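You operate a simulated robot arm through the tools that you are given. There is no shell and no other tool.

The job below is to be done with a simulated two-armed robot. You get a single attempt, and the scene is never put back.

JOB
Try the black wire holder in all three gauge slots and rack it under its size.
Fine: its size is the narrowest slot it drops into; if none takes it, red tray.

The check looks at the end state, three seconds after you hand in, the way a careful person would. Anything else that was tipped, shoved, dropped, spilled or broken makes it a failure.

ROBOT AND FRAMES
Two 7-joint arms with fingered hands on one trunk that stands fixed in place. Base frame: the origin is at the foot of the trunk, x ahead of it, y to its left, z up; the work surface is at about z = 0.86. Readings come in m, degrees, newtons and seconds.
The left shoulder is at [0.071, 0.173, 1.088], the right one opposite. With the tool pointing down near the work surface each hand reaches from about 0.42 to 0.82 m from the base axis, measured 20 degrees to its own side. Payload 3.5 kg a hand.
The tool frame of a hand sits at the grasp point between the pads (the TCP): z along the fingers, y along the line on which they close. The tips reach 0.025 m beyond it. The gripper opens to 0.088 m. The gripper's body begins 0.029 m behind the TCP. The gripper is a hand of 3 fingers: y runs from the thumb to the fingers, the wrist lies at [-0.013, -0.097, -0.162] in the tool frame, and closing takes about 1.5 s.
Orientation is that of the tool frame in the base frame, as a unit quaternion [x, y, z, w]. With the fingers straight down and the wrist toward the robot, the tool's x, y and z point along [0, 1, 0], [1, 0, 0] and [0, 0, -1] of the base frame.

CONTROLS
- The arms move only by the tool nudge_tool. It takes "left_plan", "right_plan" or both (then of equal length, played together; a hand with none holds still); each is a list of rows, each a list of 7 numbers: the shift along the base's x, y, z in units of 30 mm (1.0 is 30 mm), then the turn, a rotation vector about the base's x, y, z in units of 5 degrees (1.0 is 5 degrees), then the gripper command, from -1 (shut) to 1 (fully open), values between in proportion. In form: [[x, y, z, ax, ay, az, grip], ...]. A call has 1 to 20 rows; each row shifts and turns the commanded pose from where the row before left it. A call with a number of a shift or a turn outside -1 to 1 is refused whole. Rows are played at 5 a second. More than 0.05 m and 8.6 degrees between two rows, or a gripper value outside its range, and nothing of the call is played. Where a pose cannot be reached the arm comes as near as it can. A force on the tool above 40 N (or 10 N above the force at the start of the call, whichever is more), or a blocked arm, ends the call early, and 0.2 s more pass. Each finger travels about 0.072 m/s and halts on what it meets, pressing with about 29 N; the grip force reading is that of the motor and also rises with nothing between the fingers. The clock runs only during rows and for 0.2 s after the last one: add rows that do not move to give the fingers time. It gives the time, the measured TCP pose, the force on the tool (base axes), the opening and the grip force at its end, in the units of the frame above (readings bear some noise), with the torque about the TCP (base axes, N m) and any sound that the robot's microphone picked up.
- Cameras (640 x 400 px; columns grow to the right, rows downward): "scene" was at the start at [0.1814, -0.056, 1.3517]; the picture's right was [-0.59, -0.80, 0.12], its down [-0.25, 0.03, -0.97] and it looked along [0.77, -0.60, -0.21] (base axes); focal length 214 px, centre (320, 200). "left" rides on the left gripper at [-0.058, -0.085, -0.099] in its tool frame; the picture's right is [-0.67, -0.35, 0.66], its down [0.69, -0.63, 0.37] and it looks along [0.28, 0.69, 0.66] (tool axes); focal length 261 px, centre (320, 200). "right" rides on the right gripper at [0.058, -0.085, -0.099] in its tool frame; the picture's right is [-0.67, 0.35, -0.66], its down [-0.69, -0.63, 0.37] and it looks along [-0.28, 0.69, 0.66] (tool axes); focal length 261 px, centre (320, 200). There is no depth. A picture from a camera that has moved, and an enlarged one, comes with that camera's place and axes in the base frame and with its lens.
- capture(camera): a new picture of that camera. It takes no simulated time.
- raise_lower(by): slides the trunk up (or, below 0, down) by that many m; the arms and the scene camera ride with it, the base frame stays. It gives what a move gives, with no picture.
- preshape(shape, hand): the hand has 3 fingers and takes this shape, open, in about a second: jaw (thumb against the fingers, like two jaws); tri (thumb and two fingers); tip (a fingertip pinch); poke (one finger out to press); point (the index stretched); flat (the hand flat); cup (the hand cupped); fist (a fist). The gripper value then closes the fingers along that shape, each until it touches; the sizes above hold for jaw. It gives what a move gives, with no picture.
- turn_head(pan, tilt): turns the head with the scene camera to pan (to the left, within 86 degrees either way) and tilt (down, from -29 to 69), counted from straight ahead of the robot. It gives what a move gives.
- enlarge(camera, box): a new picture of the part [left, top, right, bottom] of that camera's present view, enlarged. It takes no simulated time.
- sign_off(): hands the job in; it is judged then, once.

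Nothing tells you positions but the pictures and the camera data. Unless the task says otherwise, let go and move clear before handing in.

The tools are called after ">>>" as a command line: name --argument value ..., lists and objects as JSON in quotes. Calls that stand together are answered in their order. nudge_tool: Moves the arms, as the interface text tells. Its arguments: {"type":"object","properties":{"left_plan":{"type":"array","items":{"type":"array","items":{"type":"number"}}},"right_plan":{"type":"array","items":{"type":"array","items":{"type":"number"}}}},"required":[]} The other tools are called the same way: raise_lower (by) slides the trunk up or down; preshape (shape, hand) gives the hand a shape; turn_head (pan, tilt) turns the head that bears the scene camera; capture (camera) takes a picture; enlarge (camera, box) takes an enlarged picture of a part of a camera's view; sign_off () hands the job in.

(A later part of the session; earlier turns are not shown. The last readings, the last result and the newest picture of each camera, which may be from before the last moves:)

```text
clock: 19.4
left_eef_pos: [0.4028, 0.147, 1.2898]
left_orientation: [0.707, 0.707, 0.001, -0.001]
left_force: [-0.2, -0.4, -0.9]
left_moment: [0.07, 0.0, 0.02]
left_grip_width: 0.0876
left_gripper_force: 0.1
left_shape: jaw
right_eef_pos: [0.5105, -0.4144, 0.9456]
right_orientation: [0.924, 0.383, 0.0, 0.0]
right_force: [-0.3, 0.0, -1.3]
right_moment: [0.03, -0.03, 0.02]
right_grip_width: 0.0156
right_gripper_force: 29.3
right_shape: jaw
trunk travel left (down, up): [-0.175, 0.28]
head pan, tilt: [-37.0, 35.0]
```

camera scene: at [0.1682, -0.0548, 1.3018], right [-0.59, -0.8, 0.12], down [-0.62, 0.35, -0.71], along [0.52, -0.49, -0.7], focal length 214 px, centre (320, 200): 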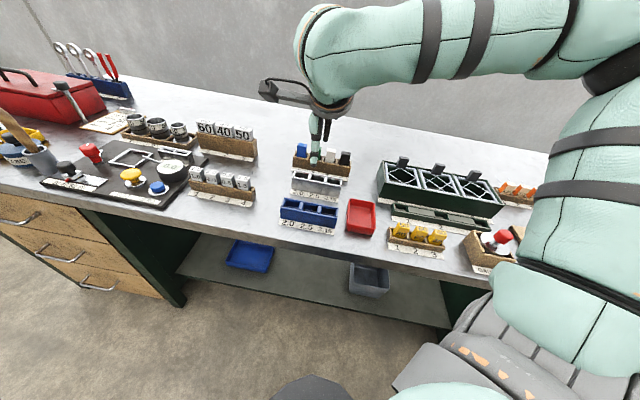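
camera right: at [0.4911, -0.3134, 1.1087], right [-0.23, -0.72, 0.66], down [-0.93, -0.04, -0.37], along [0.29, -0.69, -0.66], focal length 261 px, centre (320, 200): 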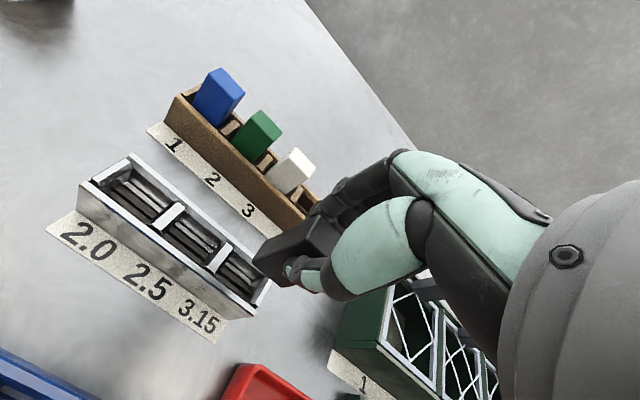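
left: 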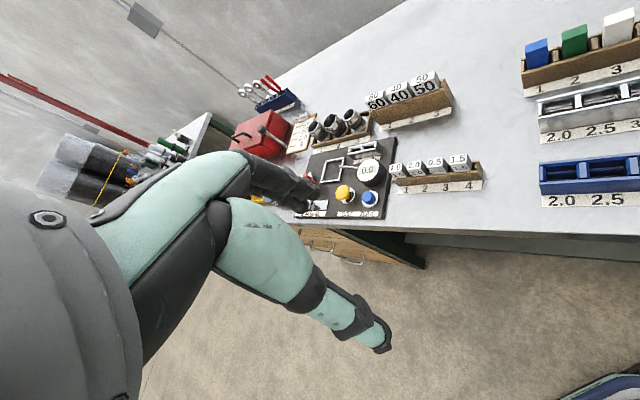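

>>> nudge_tool --right_plan '[[0, 0, -0.05, 0, 0, 0, -1], [0, 0, -0.05, 0, 0, 0, -1], [0, 0, 0, 0, 0, 0, -1]]'

```text
clock: 20.2
left_eef_pos: [0.401, 0.1478, 1.2885]
left_orientation: [0.707, 0.707, 0.0, 0.0]
left_force: [-0.2, -0.1, -0.1]
left_moment: [0.01, 0.02, -0.02]
left_grip_width: 0.0876
left_gripper_force: 0.1
left_shape: jaw
right_eef_pos: [0.5088, -0.4149, 0.9419]
right_orientation: [0.924, 0.383, 0.0, 0.0]
right_force: [0.4, 0.8, -0.9]
right_moment: [-0.01, -0.01, -0.02]
right_grip_width: 0.0151
right_gripper_force: 28.5
right_shape: jaw
trunk travel left (down, up): [-0.175, 0.28]
head pan, tilt: [-37.0, 35.0]
```

>>> nudge_tool --right_plan '[[0, 0, -0.05, 0, 0, 0, -1], [0, 0, -0.03, 0, 0, 0, -1], [0, 0, 0, 0, 0, 0, -1]]'

>>> enlarge --camera "right" --box '[200, 180, 340, 320]'

>>> enlarge --camera "scene" --box '[320, 130, 370, 190]'

```text
clock: 21.0
left_eef_pos: [0.4022, 0.1478, 1.2891]
left_orientation: [0.707, 0.707, 0.0, 0.0]
left_force: [-0.8, 0.3, 0.0]
left_moment: [-0.01, 0.0, 0.0]
left_grip_width: 0.0875
left_gripper_force: 0.0
left_shape: jaw
right_eef_pos: [0.5097, -0.414, 0.9391]
right_orientation: [0.924, 0.383, 0.001, -0.001]
right_force: [0.0, -0.2, -0.4]
right_moment: [0.01, 0.01, -0.01]
right_grip_width: 0.0152
right_gripper_force: 28.7
right_shape: jaw
trunk travel left (down, up): [-0.175, 0.28]
head pan, tilt: [-37.0, 35.0]
```

```text
2.86 times, centred on (270, 250) of right
camera zoom: at [0.4906, -0.3137, 1.0405], right [-0.23, -0.72, 0.66], down [-0.93, -0.04, -0.37], along [0.29, -0.69, -0.66], focal length 745 px, centre (463, 57)
```

zoom: 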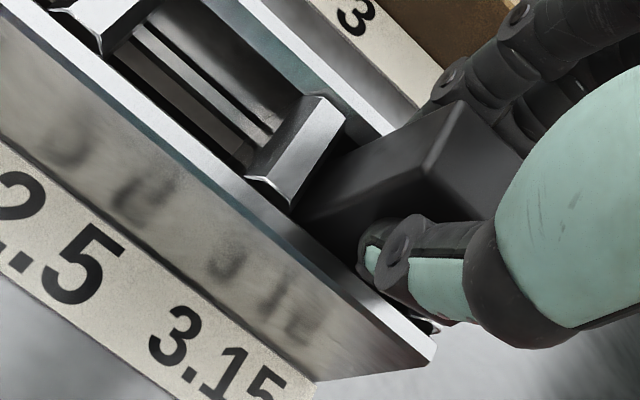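

```text
6.67 times, centred on (345, 160) of scene
camera zoom: at [0.1685, -0.0541, 1.3018], right [-0.59, -0.8, 0.12], down [-0.62, 0.35, -0.71], along [0.52, -0.49, -0.7], focal length 1430 px, centre (153, 467)
```

zoom: 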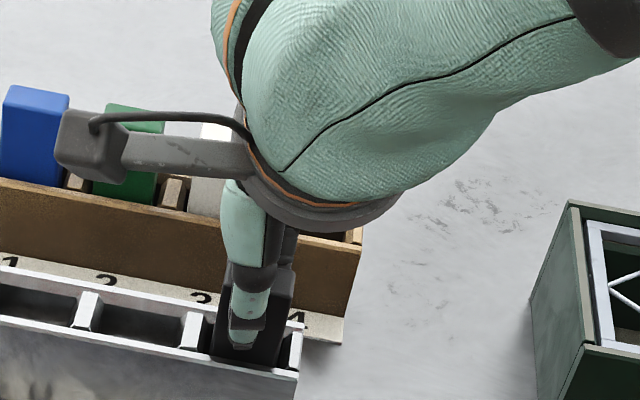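

>>> nudge_tool --right_plan '[[0, 0, -0.035, 0, 0, 0, -1], [0, 0, -0.035, 0, 0, 0, -1], [0, 0, 0, 0, 0, 0, -1]]'

```text
clock: 21.8
left_eef_pos: [0.4005, 0.1465, 1.2901]
left_orientation: [0.707, 0.708, -0.001, 0.0]
left_force: [-0.2, -0.5, 0.7]
left_moment: [-0.01, 0.02, -0.02]
left_grip_width: 0.0879
left_gripper_force: 0.1
left_shape: jaw
right_eef_pos: [0.51, -0.4147, 0.9369]
right_orientation: [0.924, 0.383, 0.0, 0.0]
right_force: [0.0, 0.0, 1.4]
right_moment: [-0.02, 0.02, -0.01]
right_grip_width: 0.0154
right_gripper_force: 28.9
right_shape: jaw
trunk travel left (down, up): [-0.175, 0.28]
head pan, tilt: [-37.0, 35.0]
```

>>> nudge_tool --right_plan '[[0, 0, -0.035, 0, 0, 0, -1], [0, 0, -0.035, 0, 0, 0, -1], [0, 0, 0, 0, 0, 0, -1]]'

```text
clock: 22.6
left_eef_pos: [0.3996, 0.148, 1.2892]
left_orientation: [0.707, 0.707, 0.001, 0.0]
left_force: [0.5, -0.6, -0.7]
left_moment: [-0.02, -0.01, 0.03]
left_grip_width: 0.0878
left_gripper_force: 0.1
left_shape: jaw
right_eef_pos: [0.5089, -0.4144, 0.9367]
right_orientation: [0.924, 0.383, 0.002, 0.001]
right_force: [3.5, -3.6, 13.8]
right_moment: [-0.08, -0.07, -0.01]
right_grip_width: 0.0159
right_gripper_force: 28.3
right_shape: jaw
trunk travel left (down, up): [-0.175, 0.28]
head pan, tilt: [-37.0, 35.0]
```

Contact only came at TCP z≈0.937, the same seated height as in the wooden rack, so 3.15 takes it fully. Next I lift out and go over the 2.5 compartment, 47.7 mm further along the row.

>>> nudge_tool --right_plan '[[0, 0, 0.1, 0, 0, 0, -1], [0, 0, 0.3, 0, 0, 0, -1], [0, 0, 0.4, 0, 0, 0, -1], [0, 0, 0.4, 0, 0, 0, -1], [0, 0, 0.4, 0, 0, 0, -1], [0, 0, 0.4, 0, 0, 0, -1], [0.375, 0.375, 0, 0, 0, 0, -1], [0.375, 0.375, 0, 0, 0, 0, -1], [0.375, 0.375, 0, 0, 0, 0, -1], [0, 0, 0, 0, 0, 0, -1], [0, 0, 0, 0, 0, 0, -1]]'

>>> enlarge --camera "right" --box '[200, 180, 340, 320]'

>>> enlarge --camera "scene" --box '[310, 130, 360, 190]'

```text
clock: 25.0
left_eef_pos: [0.4029, 0.1477, 1.2888]
left_orientation: [0.707, 0.707, 0.0, -0.001]
left_force: [0.2, 0.7, -0.1]
left_moment: [-0.03, -0.05, 0.02]
left_grip_width: 0.0878
left_gripper_force: 0.2
left_shape: jaw
right_eef_pos: [0.5436, -0.3813, 0.9958]
right_orientation: [0.924, 0.382, 0.0, 0.0]
right_force: [-0.2, 0.2, -0.5]
right_moment: [0.03, 0.03, -0.01]
right_grip_width: 0.0158
right_gripper_force: 28.9
right_shape: jaw
trunk travel left (down, up): [-0.175, 0.28]
head pan, tilt: [-37.0, 35.0]
```

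```text
2.86 times, centred on (270, 250) of right
camera zoom: at [0.5246, -0.2804, 1.0961], right [-0.23, -0.72, 0.66], down [-0.93, -0.04, -0.37], along [0.29, -0.69, -0.66], focal length 745 px, centre (463, 57)
```

zoom: 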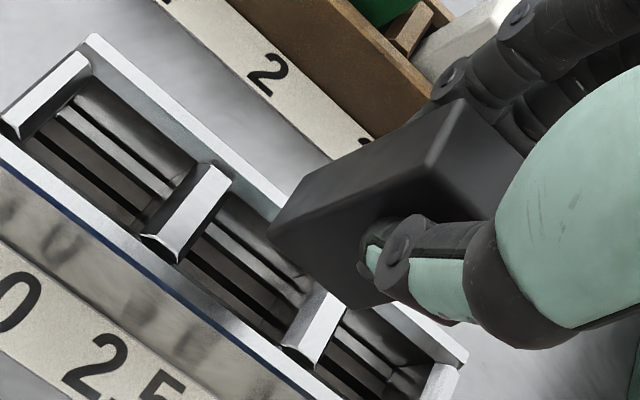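

```text
6.67 times, centred on (335, 160) of scene
camera zoom: at [0.1685, -0.0541, 1.3018], right [-0.59, -0.8, 0.12], down [-0.62, 0.35, -0.71], along [0.52, -0.49, -0.7], focal length 1430 px, centre (220, 467)
```

zoom: 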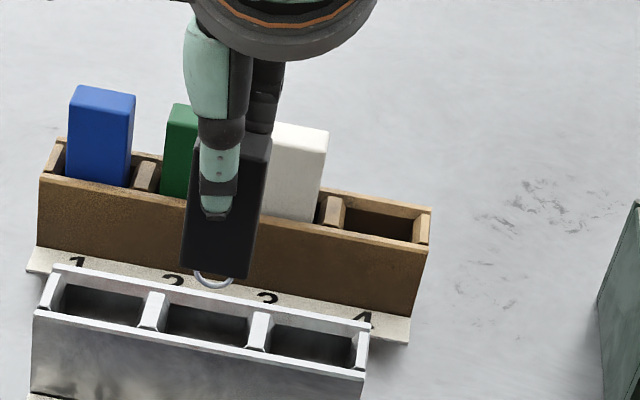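

>>> nudge_tool --right_plan '[[0, 0, -0.3, 0, 0, 0, -1], [0, 0, -0.3, 0, 0, 0, -1], [0, 0, -0.25, 0, 0, 0, -1], [0, 0, -0.2, 0, 0, 0, -1], [0, 0, -0.2, 0, 0, 0, -1], [0, 0, -0.15, 0, 0, 0, -1], [0, 0, 0, 0, 0, 0, -1]]'

>>> enlarge --camera "right" --box '[200, 180, 340, 320]'

>>> enlarge --camera "scene" --box '[310, 130, 360, 190]'

```text
clock: 26.6
left_eef_pos: [0.4022, 0.1469, 1.2891]
left_orientation: [0.708, 0.706, -0.001, 0.001]
left_force: [0.7, -0.5, -0.4]
left_moment: [0.02, 0.01, -0.03]
left_grip_width: 0.0877
left_gripper_force: 0.1
left_shape: jaw
right_eef_pos: [0.5429, -0.3814, 0.9518]
right_orientation: [0.924, 0.382, 0.0, 0.0]
right_force: [-0.6, 0.6, -0.6]
right_moment: [-0.01, -0.02, -0.02]
right_grip_width: 0.0157
right_gripper_force: 29.2
right_shape: jaw
trunk travel left (down, up): [-0.175, 0.28]
head pan, tilt: [-37.0, 35.0]
```

```text
2.86 times, centred on (270, 250) of right
camera zoom: at [0.5241, -0.2802, 1.0542], right [-0.23, -0.72, 0.66], down [-0.93, -0.04, -0.37], along [0.29, -0.69, -0.66], focal length 745 px, centre (463, 57)
```

zoom: 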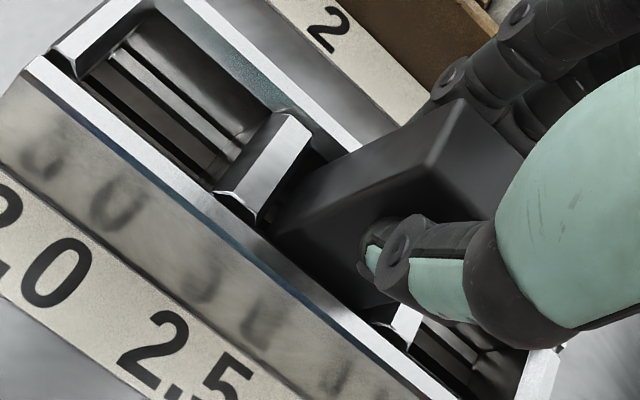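

```text
6.67 times, centred on (335, 160) of scene
camera zoom: at [0.1685, -0.0541, 1.3018], right [-0.59, -0.8, 0.12], down [-0.62, 0.35, -0.71], along [0.52, -0.49, -0.7], focal length 1430 px, centre (220, 467)
```

zoom: 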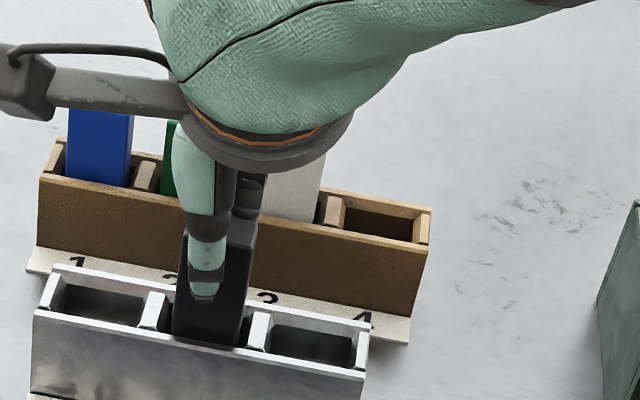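

>>> nudge_tool --right_plan '[[0, 0, -0.07, 0, 0, 0, -1], [0, 0, -0.05, 0, 0, 0, -1], [0, 0, -0.05, 0, 0, 0, -1], [0, 0, 0, 0, 0, 0, -1]]'

```text
clock: 27.6
left_eef_pos: [0.4015, 0.1474, 1.2896]
left_orientation: [0.707, 0.707, -0.001, 0.0]
left_force: [-1.3, -0.1, 0.1]
left_moment: [-0.02, 0.03, 0.02]
left_grip_width: 0.0876
left_gripper_force: 0.0
left_shape: jaw
right_eef_pos: [0.5429, -0.3802, 0.9479]
right_orientation: [0.924, 0.382, 0.0, 0.0]
right_force: [0.2, 0.0, -0.6]
right_moment: [0.0, -0.02, -0.01]
right_grip_width: 0.0155
right_gripper_force: 29.2
right_shape: jaw
trunk travel left (down, up): [-0.175, 0.28]
head pan, tilt: [-37.0, 35.0]
```

>>> nudge_tool --right_plan '[[0, 0, -0.05, 0, 0, 0, -1], [0, 0, -0.05, 0, 0, 0, -1], [0, 0, 0, 0, 0, 0, -1]]'

```text
clock: 28.4
left_eef_pos: [0.402, 0.1481, 1.2883]
left_orientation: [0.707, 0.707, -0.001, 0.0]
left_force: [-1.0, 0.3, -0.2]
left_moment: [0.02, 0.0, 0.0]
left_grip_width: 0.0877
left_gripper_force: 0.0
left_shape: jaw
right_eef_pos: [0.5427, -0.3812, 0.9455]
right_orientation: [0.924, 0.382, -0.001, -0.001]
right_force: [0.1, 0.2, -0.5]
right_moment: [-0.05, 0.02, -0.02]
right_grip_width: 0.0155
right_gripper_force: 28.6
right_shape: jaw
trunk travel left (down, up): [-0.175, 0.28]
head pan, tilt: [-37.0, 35.0]
```

>>> nudge_tool --right_plan '[[0, 0, -0.05, 0, 0, 0, -1], [0, 0, -0.05, 0, 0, 0, -1], [0, 0, 0, 0, 0, 0, -1]]'

```text
clock: 29.2
left_eef_pos: [0.4022, 0.1462, 1.2901]
left_orientation: [0.707, 0.707, 0.0, 0.001]
left_force: [-1.0, 0.6, 0.1]
left_moment: [-0.01, -0.01, 0.0]
left_grip_width: 0.0874
left_gripper_force: 0.1
left_shape: jaw
right_eef_pos: [0.5436, -0.3817, 0.9425]
right_orientation: [0.924, 0.382, -0.001, -0.001]
right_force: [0.6, -0.5, -0.5]
right_moment: [0.01, -0.02, 0.02]
right_grip_width: 0.0157
right_gripper_force: 29.1
right_shape: jaw
trunk travel left (down, up): [-0.175, 0.28]
head pan, tilt: [-37.0, 35.0]
```

>>> nudge_tool --right_plan '[[0, 0, -0.05, 0, 0, 0, -1], [0, 0, -0.04, 0, 0, 0, -1], [0, 0, 0, 0, 0, 0, -1]]'

```text
clock: 30.0
left_eef_pos: [0.4018, 0.1474, 1.2902]
left_orientation: [0.707, 0.707, 0.0, 0.0]
left_force: [-0.1, 0.6, -1.0]
left_moment: [0.01, -0.05, -0.02]
left_grip_width: 0.0875
left_gripper_force: 0.0
left_shape: jaw
right_eef_pos: [0.542, -0.3817, 0.9401]
right_orientation: [0.924, 0.383, -0.001, 0.0]
right_force: [-0.1, 0.4, 0.5]
right_moment: [0.05, 0.03, 0.0]
right_grip_width: 0.0156
right_gripper_force: 29.1
right_shape: jaw
trunk travel left (down, up): [-0.175, 0.28]
head pan, tilt: [-37.0, 35.0]
```

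>>> nudge_tool --right_plan '[[0, 0, -0.035, 0, 0, 0, -1], [0, 0, -0.035, 0, 0, 0, -1], [0, 0, 0, 0, 0, 0, -1]]'

```text
clock: 30.8
left_eef_pos: [0.4023, 0.1477, 1.29]
left_orientation: [0.707, 0.707, 0.0, 0.0]
left_force: [1.0, -0.5, 0.6]
left_moment: [-0.04, -0.01, -0.01]
left_grip_width: 0.0873
left_gripper_force: 0.0
left_shape: jaw
right_eef_pos: [0.5441, -0.3805, 0.9367]
right_orientation: [0.924, 0.383, 0.0, 0.0]
right_force: [-0.5, 0.2, -0.9]
right_moment: [-0.04, 0.01, -0.01]
right_grip_width: 0.0157
right_gripper_force: 29.3
right_shape: jaw
trunk travel left (down, up): [-0.175, 0.28]
head pan, tilt: [-37.0, 35.0]
```

>>> nudge_tool --right_plan '[[0, 0, -0.035, 0, 0, 0, -1], [0, 0, -0.025, 0, 0, 0, -1], [0, 0, 0, 0, 0, 0, -1]]'

>>> enlarge --camera "right" --box '[200, 180, 340, 320]'

>>> enlarge --camera "scene" --box '[310, 130, 360, 190]'

```text
clock: 31.6
left_eef_pos: [0.4002, 0.1487, 1.2906]
left_orientation: [0.707, 0.707, 0.0, 0.001]
left_force: [0.9, 0.6, -0.9]
left_moment: [-0.02, -0.02, 0.0]
left_grip_width: 0.088
left_gripper_force: 0.0
left_shape: jaw
right_eef_pos: [0.5426, -0.3807, 0.9363]
right_orientation: [0.924, 0.382, 0.001, 0.001]
right_force: [0.9, -1.3, 9.5]
right_moment: [-0.03, -0.02, 0.03]
right_grip_width: 0.0156
right_gripper_force: 28.4
right_shape: jaw
trunk travel left (down, up): [-0.175, 0.28]
head pan, tilt: [-37.0, 35.0]
```

```text
2.86 times, centred on (270, 250) of right
camera zoom: at [0.5238, -0.2796, 1.0376], right [-0.23, -0.72, 0.66], down [-0.93, -0.04, -0.37], along [0.29, -0.69, -0.66], focal length 745 px, centre (463, 57)
```

zoom: 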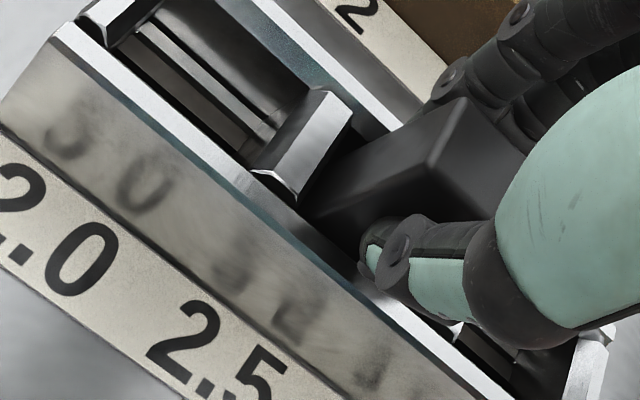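

```text
6.67 times, centred on (335, 160) of scene
camera zoom: at [0.1675, -0.0535, 1.3021], right [-0.59, -0.8, 0.12], down [-0.62, 0.34, -0.71], along [0.52, -0.49, -0.69], focal length 1430 px, centre (220, 467)
```

zoom: 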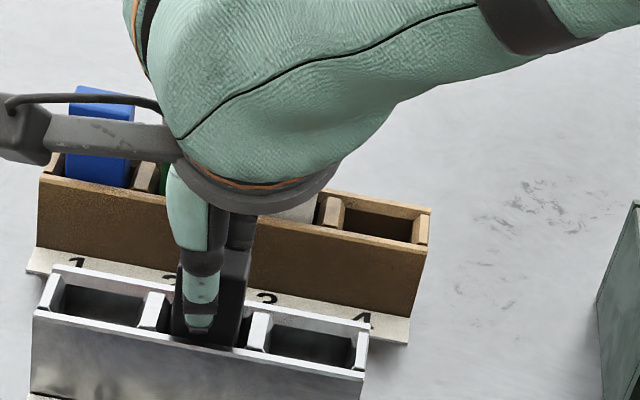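

The block seated in 2.5 as well, with contact at z≈0.936, the same depth as in 3.15. On to the 2.0 compartment.

>>> nudge_tool --right_plan '[[0, 0, 0.1, 0, 0, 0, -1], [0, 0, 0.3, 0, 0, 0, -1], [0, 0, 0.4, 0, 0, 0, -1], [0, 0, 0.4, 0, 0, 0, -1], [0, 0, 0.4, 0, 0, 0, -1], [0, 0, 0.4, 0, 0, 0, -1], [0.375, 0.375, 0, 0, 0, 0, -1], [0.375, 0.375, 0, 0, 0, 0, -1], [0.375, 0.375, 0, 0, 0, 0, -1], [0, 0, 0, 0, 0, 0, -1], [0, 0, 0, 0, 0, 0, -1]]'

>>> enlarge --camera "right" --box '[200, 180, 340, 320]'

>>> enlarge --camera "scene" --box '[290, 130, 340, 190]'

```text
clock: 34.0
left_eef_pos: [0.4022, 0.147, 1.2885]
left_orientation: [0.707, 0.707, -0.001, 0.001]
left_force: [0.2, 0.7, -0.3]
left_moment: [-0.02, -0.02, -0.01]
left_grip_width: 0.0878
left_gripper_force: 0.0
left_shape: jaw
right_eef_pos: [0.5787, -0.3482, 0.9962]
right_orientation: [0.924, 0.383, 0.0, 0.0]
right_force: [1.4, -0.6, -1.2]
right_moment: [-0.01, -0.01, -0.02]
right_grip_width: 0.0156
right_gripper_force: 29.2
right_shape: jaw
trunk travel left (down, up): [-0.175, 0.28]
head pan, tilt: [-37.0, 35.0]
```

```text
2.86 times, centred on (270, 250) of right
camera zoom: at [0.5586, -0.2465, 1.0966], right [-0.23, -0.72, 0.66], down [-0.93, -0.04, -0.37], along [0.29, -0.69, -0.66], focal length 745 px, centre (463, 57)
```

zoom: 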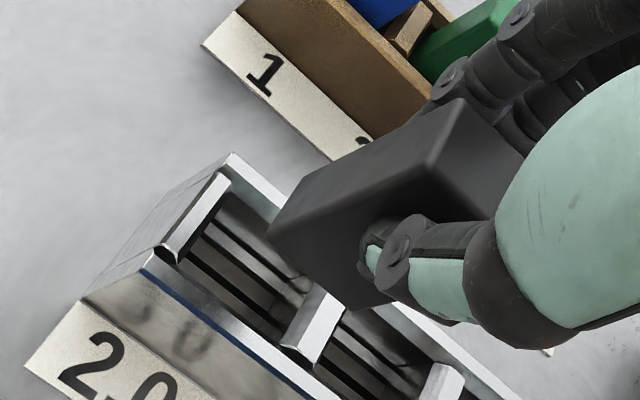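

```text
6.67 times, centred on (315, 160) of scene
camera zoom: at [0.1685, -0.0541, 1.3018], right [-0.59, -0.8, 0.12], down [-0.62, 0.35, -0.71], along [0.52, -0.49, -0.7], focal length 1430 px, centre (353, 467)
```

zoom: 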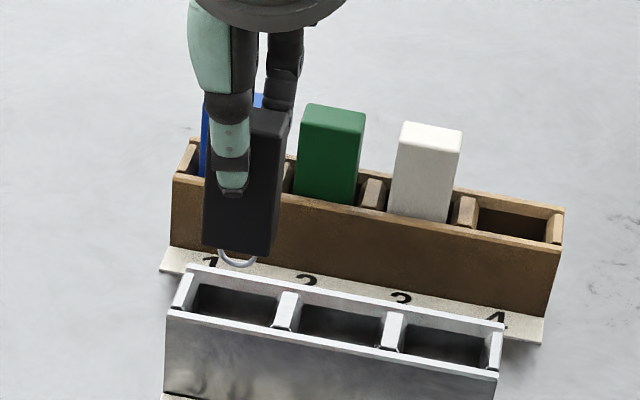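

>>> nudge_tool --right_plan '[[0, 0, -0.3, 0, 0, 0, -1], [0, 0, -0.3, 0, 0, 0, -1], [0, 0, -0.25, 0, 0, 0, -1], [0, 0, -0.2, 0, 0, 0, -1], [0, 0, -0.2, 0, 0, 0, -1], [0, 0, -0.15, 0, 0, 0, -1], [0, 0, 0, 0, 0, 0, -1]]'

>>> enlarge --camera "right" --box '[200, 180, 340, 320]'

>>> enlarge --camera "scene" --box '[290, 130, 340, 190]'

```text
clock: 35.6
left_eef_pos: [0.4016, 0.1477, 1.2877]
left_orientation: [0.708, 0.707, 0.0, 0.0]
left_force: [0.6, 0.8, 0.0]
left_moment: [0.01, -0.02, -0.03]
left_grip_width: 0.0874
left_gripper_force: 0.1
left_shape: jaw
right_eef_pos: [0.5765, -0.3477, 0.9543]
right_orientation: [0.924, 0.382, 0.001, 0.0]
right_force: [0.1, -0.1, 0.0]
right_moment: [0.01, 0.05, 0.02]
right_grip_width: 0.0158
right_gripper_force: 29.1
right_shape: jaw
trunk travel left (down, up): [-0.175, 0.28]
head pan, tilt: [-37.0, 35.0]
```

```text
2.86 times, centred on (270, 250) of right
camera zoom: at [0.5578, -0.2464, 1.0546], right [-0.23, -0.72, 0.66], down [-0.93, -0.04, -0.37], along [0.29, -0.69, -0.66], focal length 745 px, centre (463, 57)
```

zoom: 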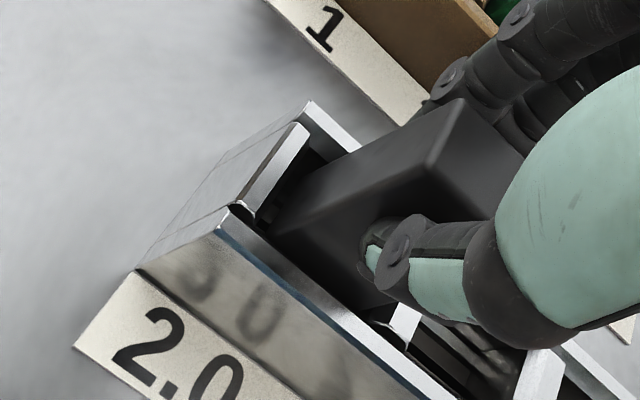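

```text
6.67 times, centred on (315, 160) of scene
camera zoom: at [0.1685, -0.0541, 1.3018], right [-0.59, -0.8, 0.12], down [-0.62, 0.35, -0.71], along [0.52, -0.49, -0.7], focal length 1430 px, centre (353, 467)
```

zoom: 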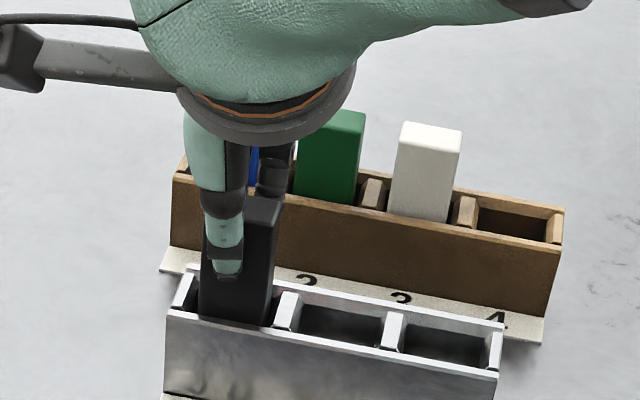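

>>> nudge_tool --right_plan '[[0, 0, -0.07, 0, 0, 0, -1], [0, 0, -0.05, 0, 0, 0, -1], [0, 0, -0.05, 0, 0, 0, -1], [0, 0, 0, 0, 0, 0, -1]]'

```text
clock: 36.6
left_eef_pos: [0.4002, 0.1489, 1.2894]
left_orientation: [0.708, 0.707, 0.0, 0.002]
left_force: [0.2, 0.2, -0.2]
left_moment: [0.03, -0.02, -0.03]
left_grip_width: 0.0876
left_gripper_force: 0.2
left_shape: jaw
right_eef_pos: [0.5761, -0.3467, 0.9503]
right_orientation: [0.924, 0.383, 0.002, 0.001]
right_force: [1.9, -1.0, 13.8]
right_moment: [-0.03, -0.06, -0.02]
right_grip_width: 0.0157
right_gripper_force: 28.9
right_shape: jaw
trunk travel left (down, up): [-0.175, 0.28]
head pan, tilt: [-37.0, 35.0]
```

In the 2.0 compartment the force already rises at z≈0.950, 14 mm above the seated height. To make sure this isn't just misalignment, I'll back off slightly and probe small offsets across the slit.

>>> nudge_tool --right_plan '[[0, 0, 0.08, 0, 0, 0, -1], [0.0165, -0.0165, 0, 0, 0, 0, -1], [0, 0, -0.08, 0, 0, 0, -1], [0, 0, 0, 0, 0, 0, -1]]'

>>> nudge_tool --right_plan '[[0, 0, 0.08, 0, 0, 0, -1], [0.0165, -0.0165, 0, 0, 0, 0, -1], [0, 0, -0.08, 0, 0, 0, -1], [0, 0, 0, 0, 0, 0, -1]]'

>>> nudge_tool --right_plan '[[0, 0, 0.08, 0, 0, 0, -1], [-0.0495, 0.0495, 0, 0, 0, 0, -1], [0, 0, -0.08, 0, 0, 0, -1], [0, 0, 0, 0, 0, 0, -1]]'

>>> nudge_tool --right_plan '[[0, 0, 0.08, 0, 0, 0, -1], [-0.0165, 0.0165, 0, 0, 0, 0, -1], [0, 0, -0.08, 0, 0, 0, -1], [0, 0, 0, 0, 0, 0, -1]]'

```text
clock: 37.6
left_eef_pos: [0.3999, 0.1479, 1.2897]
left_orientation: [0.707, 0.707, 0.001, 0.001]
left_force: [0.9, 0.9, -0.1]
left_moment: [0.02, -0.02, 0.04]
left_grip_width: 0.0876
left_gripper_force: 0.1
left_shape: jaw
right_eef_pos: [0.5765, -0.3463, 0.9511]
right_orientation: [0.924, 0.382, 0.001, 0.0]
right_force: [1.0, 0.7, 15.2]
right_moment: [-0.02, -0.03, -0.02]
right_grip_width: 0.0156
right_gripper_force: 28.9
right_shape: jaw
trunk travel left (down, up): [-0.175, 0.28]
head pan, tilt: [-37.0, 35.0]
```

```text
clock: 38.6
left_eef_pos: [0.3998, 0.1487, 1.2897]
left_orientation: [0.708, 0.706, 0.001, 0.001]
left_force: [-0.6, -0.4, 0.2]
left_moment: [0.02, -0.02, 0.02]
left_grip_width: 0.0874
left_gripper_force: 0.1
left_shape: jaw
right_eef_pos: [0.5762, -0.3479, 0.9511]
right_orientation: [0.924, 0.382, 0.0, 0.0]
right_force: [-0.5, 1.4, 15.7]
right_moment: [0.0, -0.01, -0.01]
right_grip_width: 0.0159
right_gripper_force: 28.8
right_shape: jaw
trunk travel left (down, up): [-0.175, 0.28]
head pan, tilt: [-37.0, 35.0]
```

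```text
clock: 39.6
left_eef_pos: [0.4, 0.1482, 1.2897]
left_orientation: [0.707, 0.707, 0.0, 0.001]
left_force: [-0.7, 0.1, 0.5]
left_moment: [-0.01, 0.04, 0.01]
left_grip_width: 0.0876
left_gripper_force: 0.1
left_shape: jaw
right_eef_pos: [0.5753, -0.347, 0.95]
right_orientation: [0.924, 0.383, 0.001, 0.0]
right_force: [2.1, 0.7, 17.6]
right_moment: [-0.08, -0.1, 0.03]
right_grip_width: 0.0159
right_gripper_force: 29.4
right_shape: jaw
trunk travel left (down, up): [-0.175, 0.28]
head pan, tilt: [-37.0, 35.0]
```

```text
clock: 40.6
left_eef_pos: [0.4002, 0.1503, 1.2899]
left_orientation: [0.707, 0.707, 0.001, 0.002]
left_force: [0.0, -0.3, 0.2]
left_moment: [-0.01, 0.01, 0.01]
left_grip_width: 0.0874
left_gripper_force: 0.0
left_shape: jaw
right_eef_pos: [0.5741, -0.3461, 0.9499]
right_orientation: [0.924, 0.382, 0.002, 0.001]
right_force: [4.7, -2.0, 17.3]
right_moment: [-0.12, -0.17, 0.03]
right_grip_width: 0.016
right_gripper_force: 28.9
right_shape: jaw
trunk travel left (down, up): [-0.175, 0.28]
head pan, tilt: [-37.0, 35.0]
```

No drop at offsets of 0, ±0.7 and ±1.4 mm. I'll do one finer sweep, sliding across in 0.2 mm steps under light pressure.

>>> nudge_tool --right_plan '[[0, 0, 0.03, 0, 0, 0, -1], [0.0047, -0.0047, 0, 0, 0, 0, -1], [0.0047, -0.0047, 0, 0, 0, 0, -1], [0.0047, -0.0047, 0, 0, 0, 0, -1], [0.0047, -0.0047, 0, 0, 0, 0, -1], [0.0047, -0.0047, 0, 0, 0, 0, -1], [0.0047, -0.0047, 0, 0, 0, 0, -1], [0.0047, -0.0047, 0, 0, 0, 0, -1], [0, 0, 0, 0, 0, 0, -1]]'

>>> nudge_tool --right_plan '[[0.0047, -0.0047, 0, 0, 0, 0, -1], [0.0047, -0.0047, 0, 0, 0, 0, -1], [0.0047, -0.0047, 0, 0, 0, 0, -1], [0.0047, -0.0047, 0, 0, 0, 0, -1], [0.0047, -0.0047, 0, 0, 0, 0, -1], [0.0047, -0.0047, 0, 0, 0, 0, -1], [0.0047, -0.0047, 0, 0, 0, 0, -1], [0, 0, 0, 0, 0, 0, -1]]'

```text
clock: 42.6
left_eef_pos: [0.4004, 0.148, 1.2888]
left_orientation: [0.707, 0.708, 0.0, 0.002]
left_force: [-0.9, 0.6, -0.3]
left_moment: [0.0, -0.02, 0.01]
left_grip_width: 0.0875
left_gripper_force: 0.1
left_shape: jaw
right_eef_pos: [0.5748, -0.3477, 0.9502]
right_orientation: [0.924, 0.382, 0.0, 0.001]
right_force: [1.4, -1.9, 13.2]
right_moment: [-0.05, -0.07, 0.0]
right_grip_width: 0.0162
right_gripper_force: 28.7
right_shape: jaw
trunk travel left (down, up): [-0.175, 0.28]
head pan, tilt: [-37.0, 35.0]
```

```text
clock: 44.4
left_eef_pos: [0.4006, 0.1495, 1.2896]
left_orientation: [0.707, 0.707, 0.0, 0.002]
left_force: [-0.6, -0.2, -0.7]
left_moment: [0.0, 0.01, 0.05]
left_grip_width: 0.0876
left_gripper_force: 0.0
left_shape: jaw
right_eef_pos: [0.5755, -0.3487, 0.9495]
right_orientation: [0.924, 0.383, 0.0, 0.001]
right_force: [-0.1, 1.2, 10.2]
right_moment: [-0.01, -0.01, 0.02]
right_grip_width: 0.016
right_gripper_force: 28.8
right_shape: jaw
trunk travel left (down, up): [-0.175, 0.28]
head pan, tilt: [-37.0, 35.0]
```

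It stays up everywhere across the 2.0 slit. I'll lift out and compare wire and slit in the pictures before deciding on 2.5.

>>> nudge_tool --right_plan '[[-0.016, 0.016, 0.2, 0, 0, 0, -1], [0, 0, 0.4, 0, 0, 0, -1], [0, 0, 0.5, 0, 0, 0, -1], [0, 0, 0.6, 0, 0, 0, -1], [0, 0, 0.6, 0, 0, 0, -1], [0, 0, 0.6, 0, 0, 0, -1], [0, 0, 0.6, 0, 0, 0, -1], [0, 0, 0.4, 0, 0, 0, -1], [0, 0, 0, 0, 0, 0, -1], [0, 0, 0, 0, 0, 0, -1]]'

>>> enlarge --camera "scene" --box '[290, 90, 340, 150]'

>>> capture --camera "right"

>>> capture --camera "left"

```text
clock: 46.6
left_eef_pos: [0.4011, 0.1474, 1.2906]
left_orientation: [0.707, 0.707, 0.0, 0.0]
left_force: [0.1, 0.1, 0.0]
left_moment: [-0.02, -0.05, 0.01]
left_grip_width: 0.0875
left_gripper_force: 0.0
left_shape: jaw
right_eef_pos: [0.5772, -0.3484, 1.0675]
right_orientation: [0.924, 0.383, -0.001, 0.0]
right_force: [0.9, 0.5, 0.0]
right_moment: [0.03, -0.02, -0.06]
right_grip_width: 0.0162
right_gripper_force: 29.1
right_shape: jaw
trunk travel left (down, up): [-0.175, 0.28]
head pan, tilt: [-37.0, 35.0]
```

```text
6.67 times, centred on (315, 120) of scene
camera zoom: at [0.1685, -0.0541, 1.3018], right [-0.59, -0.8, 0.12], down [-0.62, 0.35, -0.71], along [0.52, -0.49, -0.7], focal length 1430 px, centre (353, 733)
```

zoom: 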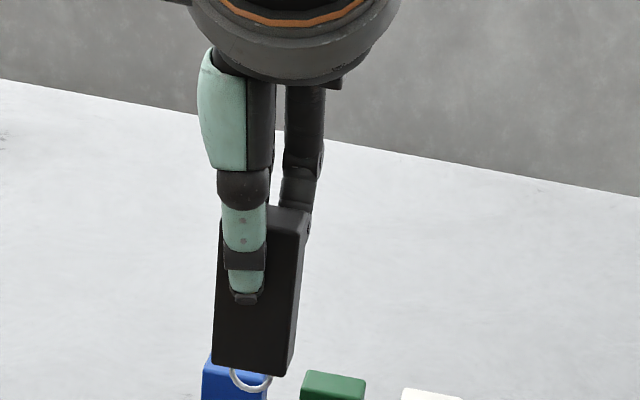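

```text
taken
camera right: at [0.5581, -0.2468, 1.1672], right [-0.23, -0.72, 0.66], down [-0.93, -0.04, -0.37], along [0.29, -0.69, -0.66], focal length 261 px, centre (320, 200)
```

right: 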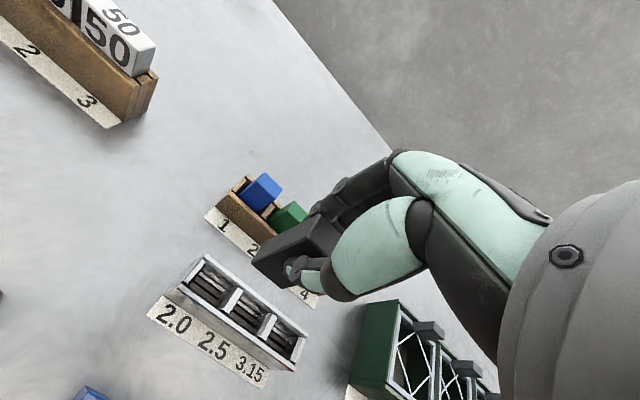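

```text
taken
camera left: at [0.3167, 0.0901, 1.389], right [-0.35, -0.67, -0.66], down [-0.63, 0.69, -0.37], along [0.69, 0.28, -0.66], focal length 261 px, centre (320, 200)
```

left: 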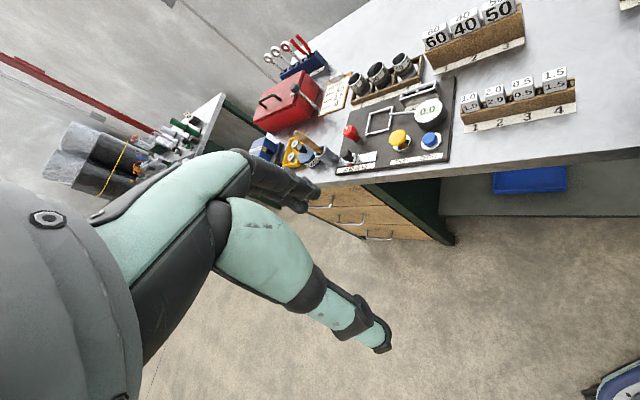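

>>> enlarge --camera "right" --box '[190, 260, 240, 310]'

>>> enlarge --camera "right" --box '[225, 285, 310, 370]'

>>> enlarge --camera "scene" --box '[304, 144, 316, 154]'

>>> enlarge --camera "scene" --box '[285, 170, 365, 240]'

```text
8.00 times, centred on (215, 285) of right
camera zoom: at [0.5581, -0.2468, 1.1672], right [-0.23, -0.72, 0.66], down [-0.93, -0.04, -0.37], along [0.29, -0.69, -0.66], focal length 2085 px, centre (1160, -480)
```

zoom: 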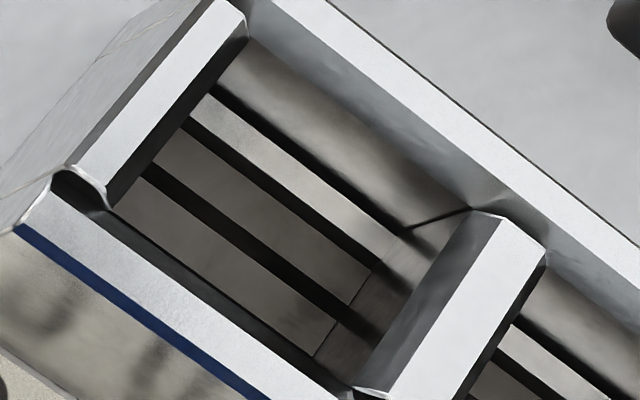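

```text
4.71 times, centred on (268, 328) of right
camera zoom: at [0.5581, -0.2468, 1.1672], right [-0.23, -0.72, 0.66], down [-0.93, -0.04, -0.37], along [0.29, -0.69, -0.66], focal length 1227 px, centre (567, -400)
```

zoom: 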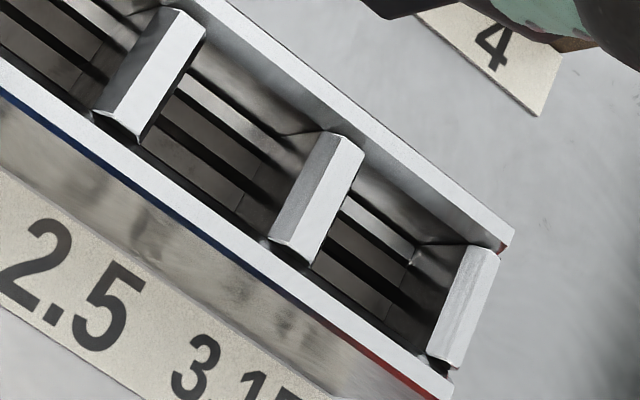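

```text
16.00 times, centred on (310, 149) of scene
camera zoom: at [0.1685, -0.0541, 1.3018], right [-0.59, -0.8, 0.12], down [-0.62, 0.35, -0.71], along [0.52, -0.49, -0.7], focal length 3432 px, centre (480, 1016)
```

zoom: 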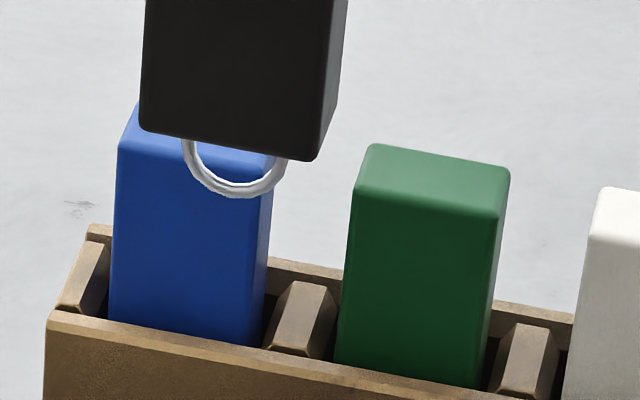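

```text
5.71 times, centred on (325, 205) of scene
camera zoom: at [0.1685, -0.0541, 1.3018], right [-0.59, -0.8, 0.12], down [-0.62, 0.35, -0.71], along [0.52, -0.49, -0.7], focal length 1226 px, centre (291, 171)
```

zoom: 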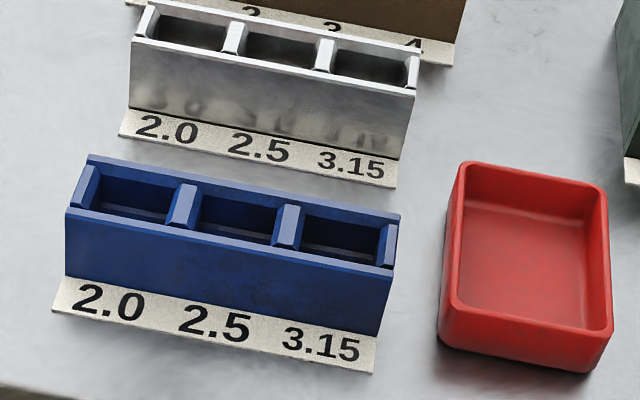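

>>> enlarge --camera "right" --box '[198, 282, 214, 296]'

>>> enlarge --camera "right" --box '[236, 309, 252, 323]'

>>> enlarge --camera "right" --box '[272, 335, 288, 349]'

>>> enlarge --camera "scene" --box '[304, 147, 311, 152]'

```text
16.00 times, centred on (206, 289) of right
camera zoom: at [0.5581, -0.2468, 1.1672], right [-0.23, -0.72, 0.66], down [-0.93, -0.04, -0.37], along [0.29, -0.69, -0.66], focal length 4170 px, centre (2144, -1224)
```

zoom: 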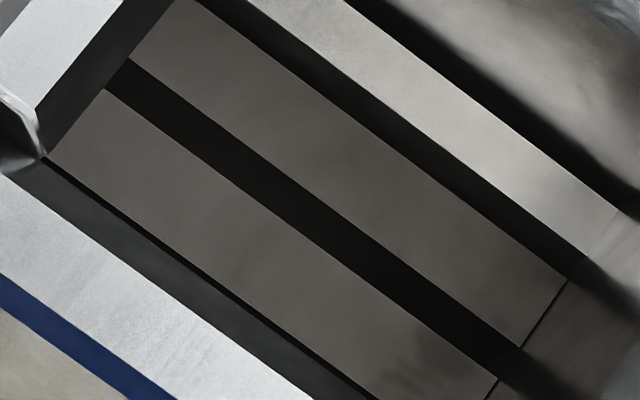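

```text
16.00 times, centred on (244, 316) of right
camera zoom: at [0.5581, -0.2468, 1.1672], right [-0.23, -0.72, 0.66], down [-0.93, -0.04, -0.37], along [0.29, -0.69, -0.66], focal length 4170 px, centre (1536, -1656)
```

zoom: 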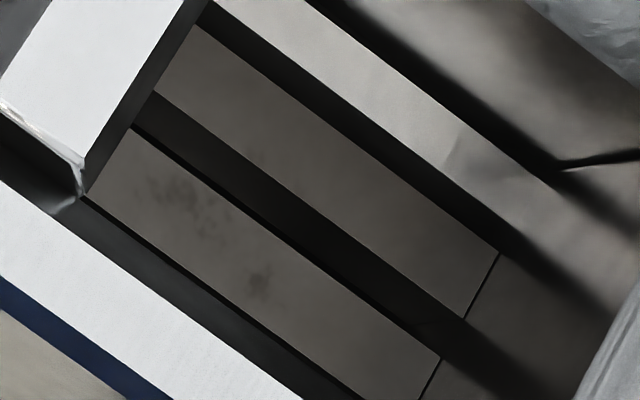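

```text
16.00 times, centred on (280, 342) of right
camera zoom: at [0.5581, -0.2468, 1.1672], right [-0.23, -0.72, 0.66], down [-0.93, -0.04, -0.37], along [0.29, -0.69, -0.66], focal length 4170 px, centre (960, -2072)
```

zoom: 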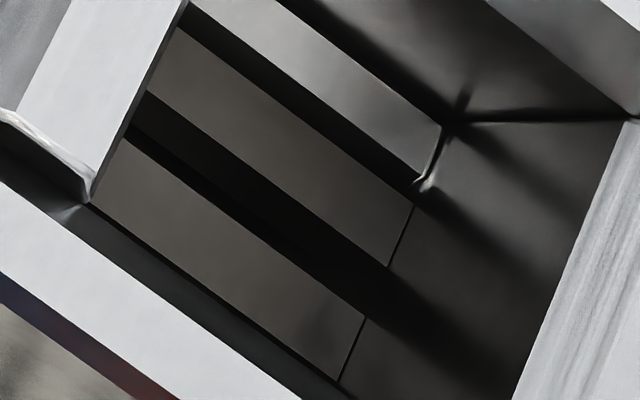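

```text
16.00 times, centred on (308, 150) of scene
camera zoom: at [0.1685, -0.0541, 1.3018], right [-0.59, -0.8, 0.12], down [-0.62, 0.35, -0.71], along [0.52, -0.49, -0.7], focal length 3432 px, centre (520, 1008)
```

zoom: 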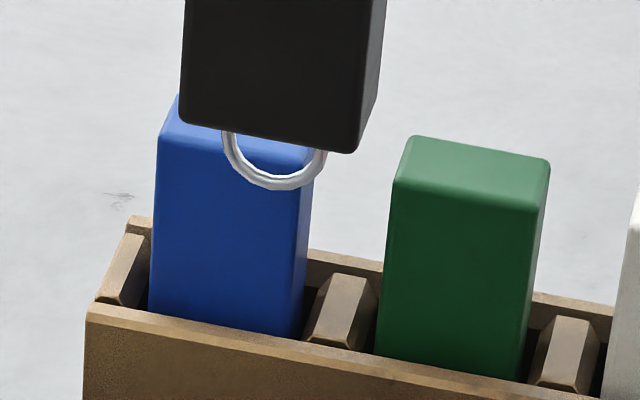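

From the zoomed views the three slits measure roughly 2.3, 3.0 and 3.7 mm, and the wire roughly 2.0–2.4 mm, which is too close to call by eye. Under load the hand also shifted about 1 mm back, so I'll repeat the 2.0 test with a light load and a wider sweep.

>>> nudge_tool --right_plan '[[-0.0405, 0.0405, -0.5, 0, 0, 0, -1], [0, 0, -0.6, 0, 0, 0, -1], [0, 0, -0.6, 0, 0, 0, -1], [0, 0, -0.6, 0, 0, 0, -1], [0, 0, -0.5, 0, 0, 0, -1], [0, 0, -0.4, 0, 0, 0, -1], [0, 0, -0.3, 0, 0, 0, -1], [0, 0, -0.2, 0, 0, 0, -1], [0, 0, -0.1, 0, 0, 0, -1], [0, 0, -0.05, 0, 0, 0, -1], [0, 0, 0, 0, 0, 0, -1]]'

>>> nudge_tool --right_plan '[[0, 0, -0.03, 0, 0, 0, -1], [0, 0, 0, 0, 0, 0, -1]]'

```text
clock: 49.0
left_eef_pos: [0.4019, 0.1482, 1.289]
left_orientation: [0.707, 0.707, -0.001, 0.001]
left_force: [-1.0, -0.5, -0.7]
left_moment: [0.04, -0.03, -0.02]
left_grip_width: 0.0877
left_gripper_force: 0.1
left_shape: jaw
right_eef_pos: [0.576, -0.3459, 0.9497]
right_orientation: [0.924, 0.383, 0.0, 0.0]
right_force: [1.6, -0.2, 3.3]
right_moment: [-0.07, -0.06, 0.03]
right_grip_width: 0.0162
right_gripper_force: 29.0
right_shape: jaw
trunk travel left (down, up): [-0.175, 0.28]
head pan, tilt: [-37.0, 35.0]
```

```text
clock: 49.6
left_eef_pos: [0.4022, 0.1485, 1.2892]
left_orientation: [0.707, 0.707, -0.001, 0.001]
left_force: [0.5, 0.2, 0.9]
left_moment: [0.01, -0.01, 0.02]
left_grip_width: 0.0876
left_gripper_force: 0.0
left_shape: jaw
right_eef_pos: [0.5749, -0.345, 0.9497]
right_orientation: [0.924, 0.383, 0.002, 0.0]
right_force: [1.9, -0.3, 7.1]
right_moment: [-0.08, -0.07, -0.02]
right_grip_width: 0.0158
right_gripper_force: 29.3
right_shape: jaw
trunk travel left (down, up): [-0.175, 0.28]
head pan, tilt: [-37.0, 35.0]
```

>>> nudge_tool --right_plan '[[0, 0, 0.02, 0, 0, 0, -1], [0.0047, -0.0047, 0, 0, 0, 0, -1], [0.0047, -0.0047, 0, 0, 0, 0, -1], [0.0047, -0.0047, 0, 0, 0, 0, -1], [0.0047, -0.0047, 0, 0, 0, 0, -1], [0, 0, 0, 0, 0, 0, -1]]'

>>> nudge_tool --right_plan '[[0.0035, -0.0035, 0, 0, 0, 0, -1], [0.0035, -0.0035, 0, 0, 0, 0, -1], [0.0035, -0.0035, 0, 0, 0, 0, -1], [0.0035, -0.0035, 0, 0, 0, 0, -1], [0, 0, 0, 0, 0, 0, -1]]'

>>> nudge_tool --right_plan '[[0.0035, -0.0035, 0, 0, 0, 0, -1], [0.0035, -0.0035, 0, 0, 0, 0, -1], [0.0035, -0.0035, 0, 0, 0, 0, -1], [0.0035, -0.0035, 0, 0, 0, 0, -1], [0, 0, 0, 0, 0, 0, -1]]'

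>>> nudge_tool --right_plan '[[0.0035, -0.0035, 0, 0, 0, 0, -1], [0.0035, -0.0035, 0, 0, 0, 0, -1], [0.0035, -0.0035, 0, 0, 0, 0, -1], [0.0035, -0.0035, 0, 0, 0, 0, -1], [0, 0, 0, 0, 0, 0, -1]]'

```text
clock: 51.0
left_eef_pos: [0.4013, 0.148, 1.289]
left_orientation: [0.707, 0.707, -0.002, 0.001]
left_force: [0.2, -0.7, -0.4]
left_moment: [-0.04, -0.04, -0.02]
left_grip_width: 0.0877
left_gripper_force: 0.0
left_shape: jaw
right_eef_pos: [0.5754, -0.3471, 0.951]
right_orientation: [0.924, 0.384, 0.0, 0.0]
right_force: [-0.4, -0.4, 6.5]
right_moment: [-0.07, 0.0, -0.02]
right_grip_width: 0.0154
right_gripper_force: 29.2
right_shape: jaw
trunk travel left (down, up): [-0.175, 0.28]
head pan, tilt: [-37.0, 35.0]
```

```text
clock: 52.2
left_eef_pos: [0.4015, 0.1483, 1.2888]
left_orientation: [0.707, 0.707, 0.0, 0.001]
left_force: [0.1, 0.2, 0.0]
left_moment: [0.02, -0.01, -0.03]
left_grip_width: 0.0877
left_gripper_force: 0.0
left_shape: jaw
right_eef_pos: [0.5758, -0.3475, 0.9517]
right_orientation: [0.924, 0.383, 0.0, 0.0]
right_force: [-0.9, 0.0, 4.8]
right_moment: [-0.04, -0.03, 0.02]
right_grip_width: 0.0158
right_gripper_force: 29.0
right_shape: jaw
trunk travel left (down, up): [-0.175, 0.28]
head pan, tilt: [-37.0, 35.0]
```

```text
clock: 53.4
left_eef_pos: [0.4008, 0.1476, 1.2893]
left_orientation: [0.708, 0.707, 0.0, 0.001]
left_force: [-0.4, -0.4, -0.3]
left_moment: [0.04, -0.01, 0.02]
left_grip_width: 0.0874
left_gripper_force: 0.0
left_shape: jaw
right_eef_pos: [0.5754, -0.3475, 0.9494]
right_orientation: [0.924, 0.383, 0.001, -0.001]
right_force: [-0.4, 0.5, 5.0]
right_moment: [-0.02, 0.01, 0.0]
right_grip_width: 0.0161
right_gripper_force: 29.3
right_shape: jaw
trunk travel left (down, up): [-0.175, 0.28]
head pan, tilt: [-37.0, 35.0]
```

```text
clock: 54.6
left_eef_pos: [0.4006, 0.147, 1.2898]
left_orientation: [0.707, 0.707, -0.001, 0.0]
left_force: [-0.1, -0.9, -0.2]
left_moment: [0.0, 0.03, -0.01]
left_grip_width: 0.0876
left_gripper_force: 0.0
left_shape: jaw
right_eef_pos: [0.5767, -0.3486, 0.9499]
right_orientation: [0.924, 0.383, 0.0, 0.0]
right_force: [-1.1, -0.3, 5.0]
right_moment: [0.04, 0.07, 0.02]
right_grip_width: 0.016
right_gripper_force: 29.1
right_shape: jaw
trunk travel left (down, up): [-0.175, 0.28]
head pan, tilt: [-37.0, 35.0]
```

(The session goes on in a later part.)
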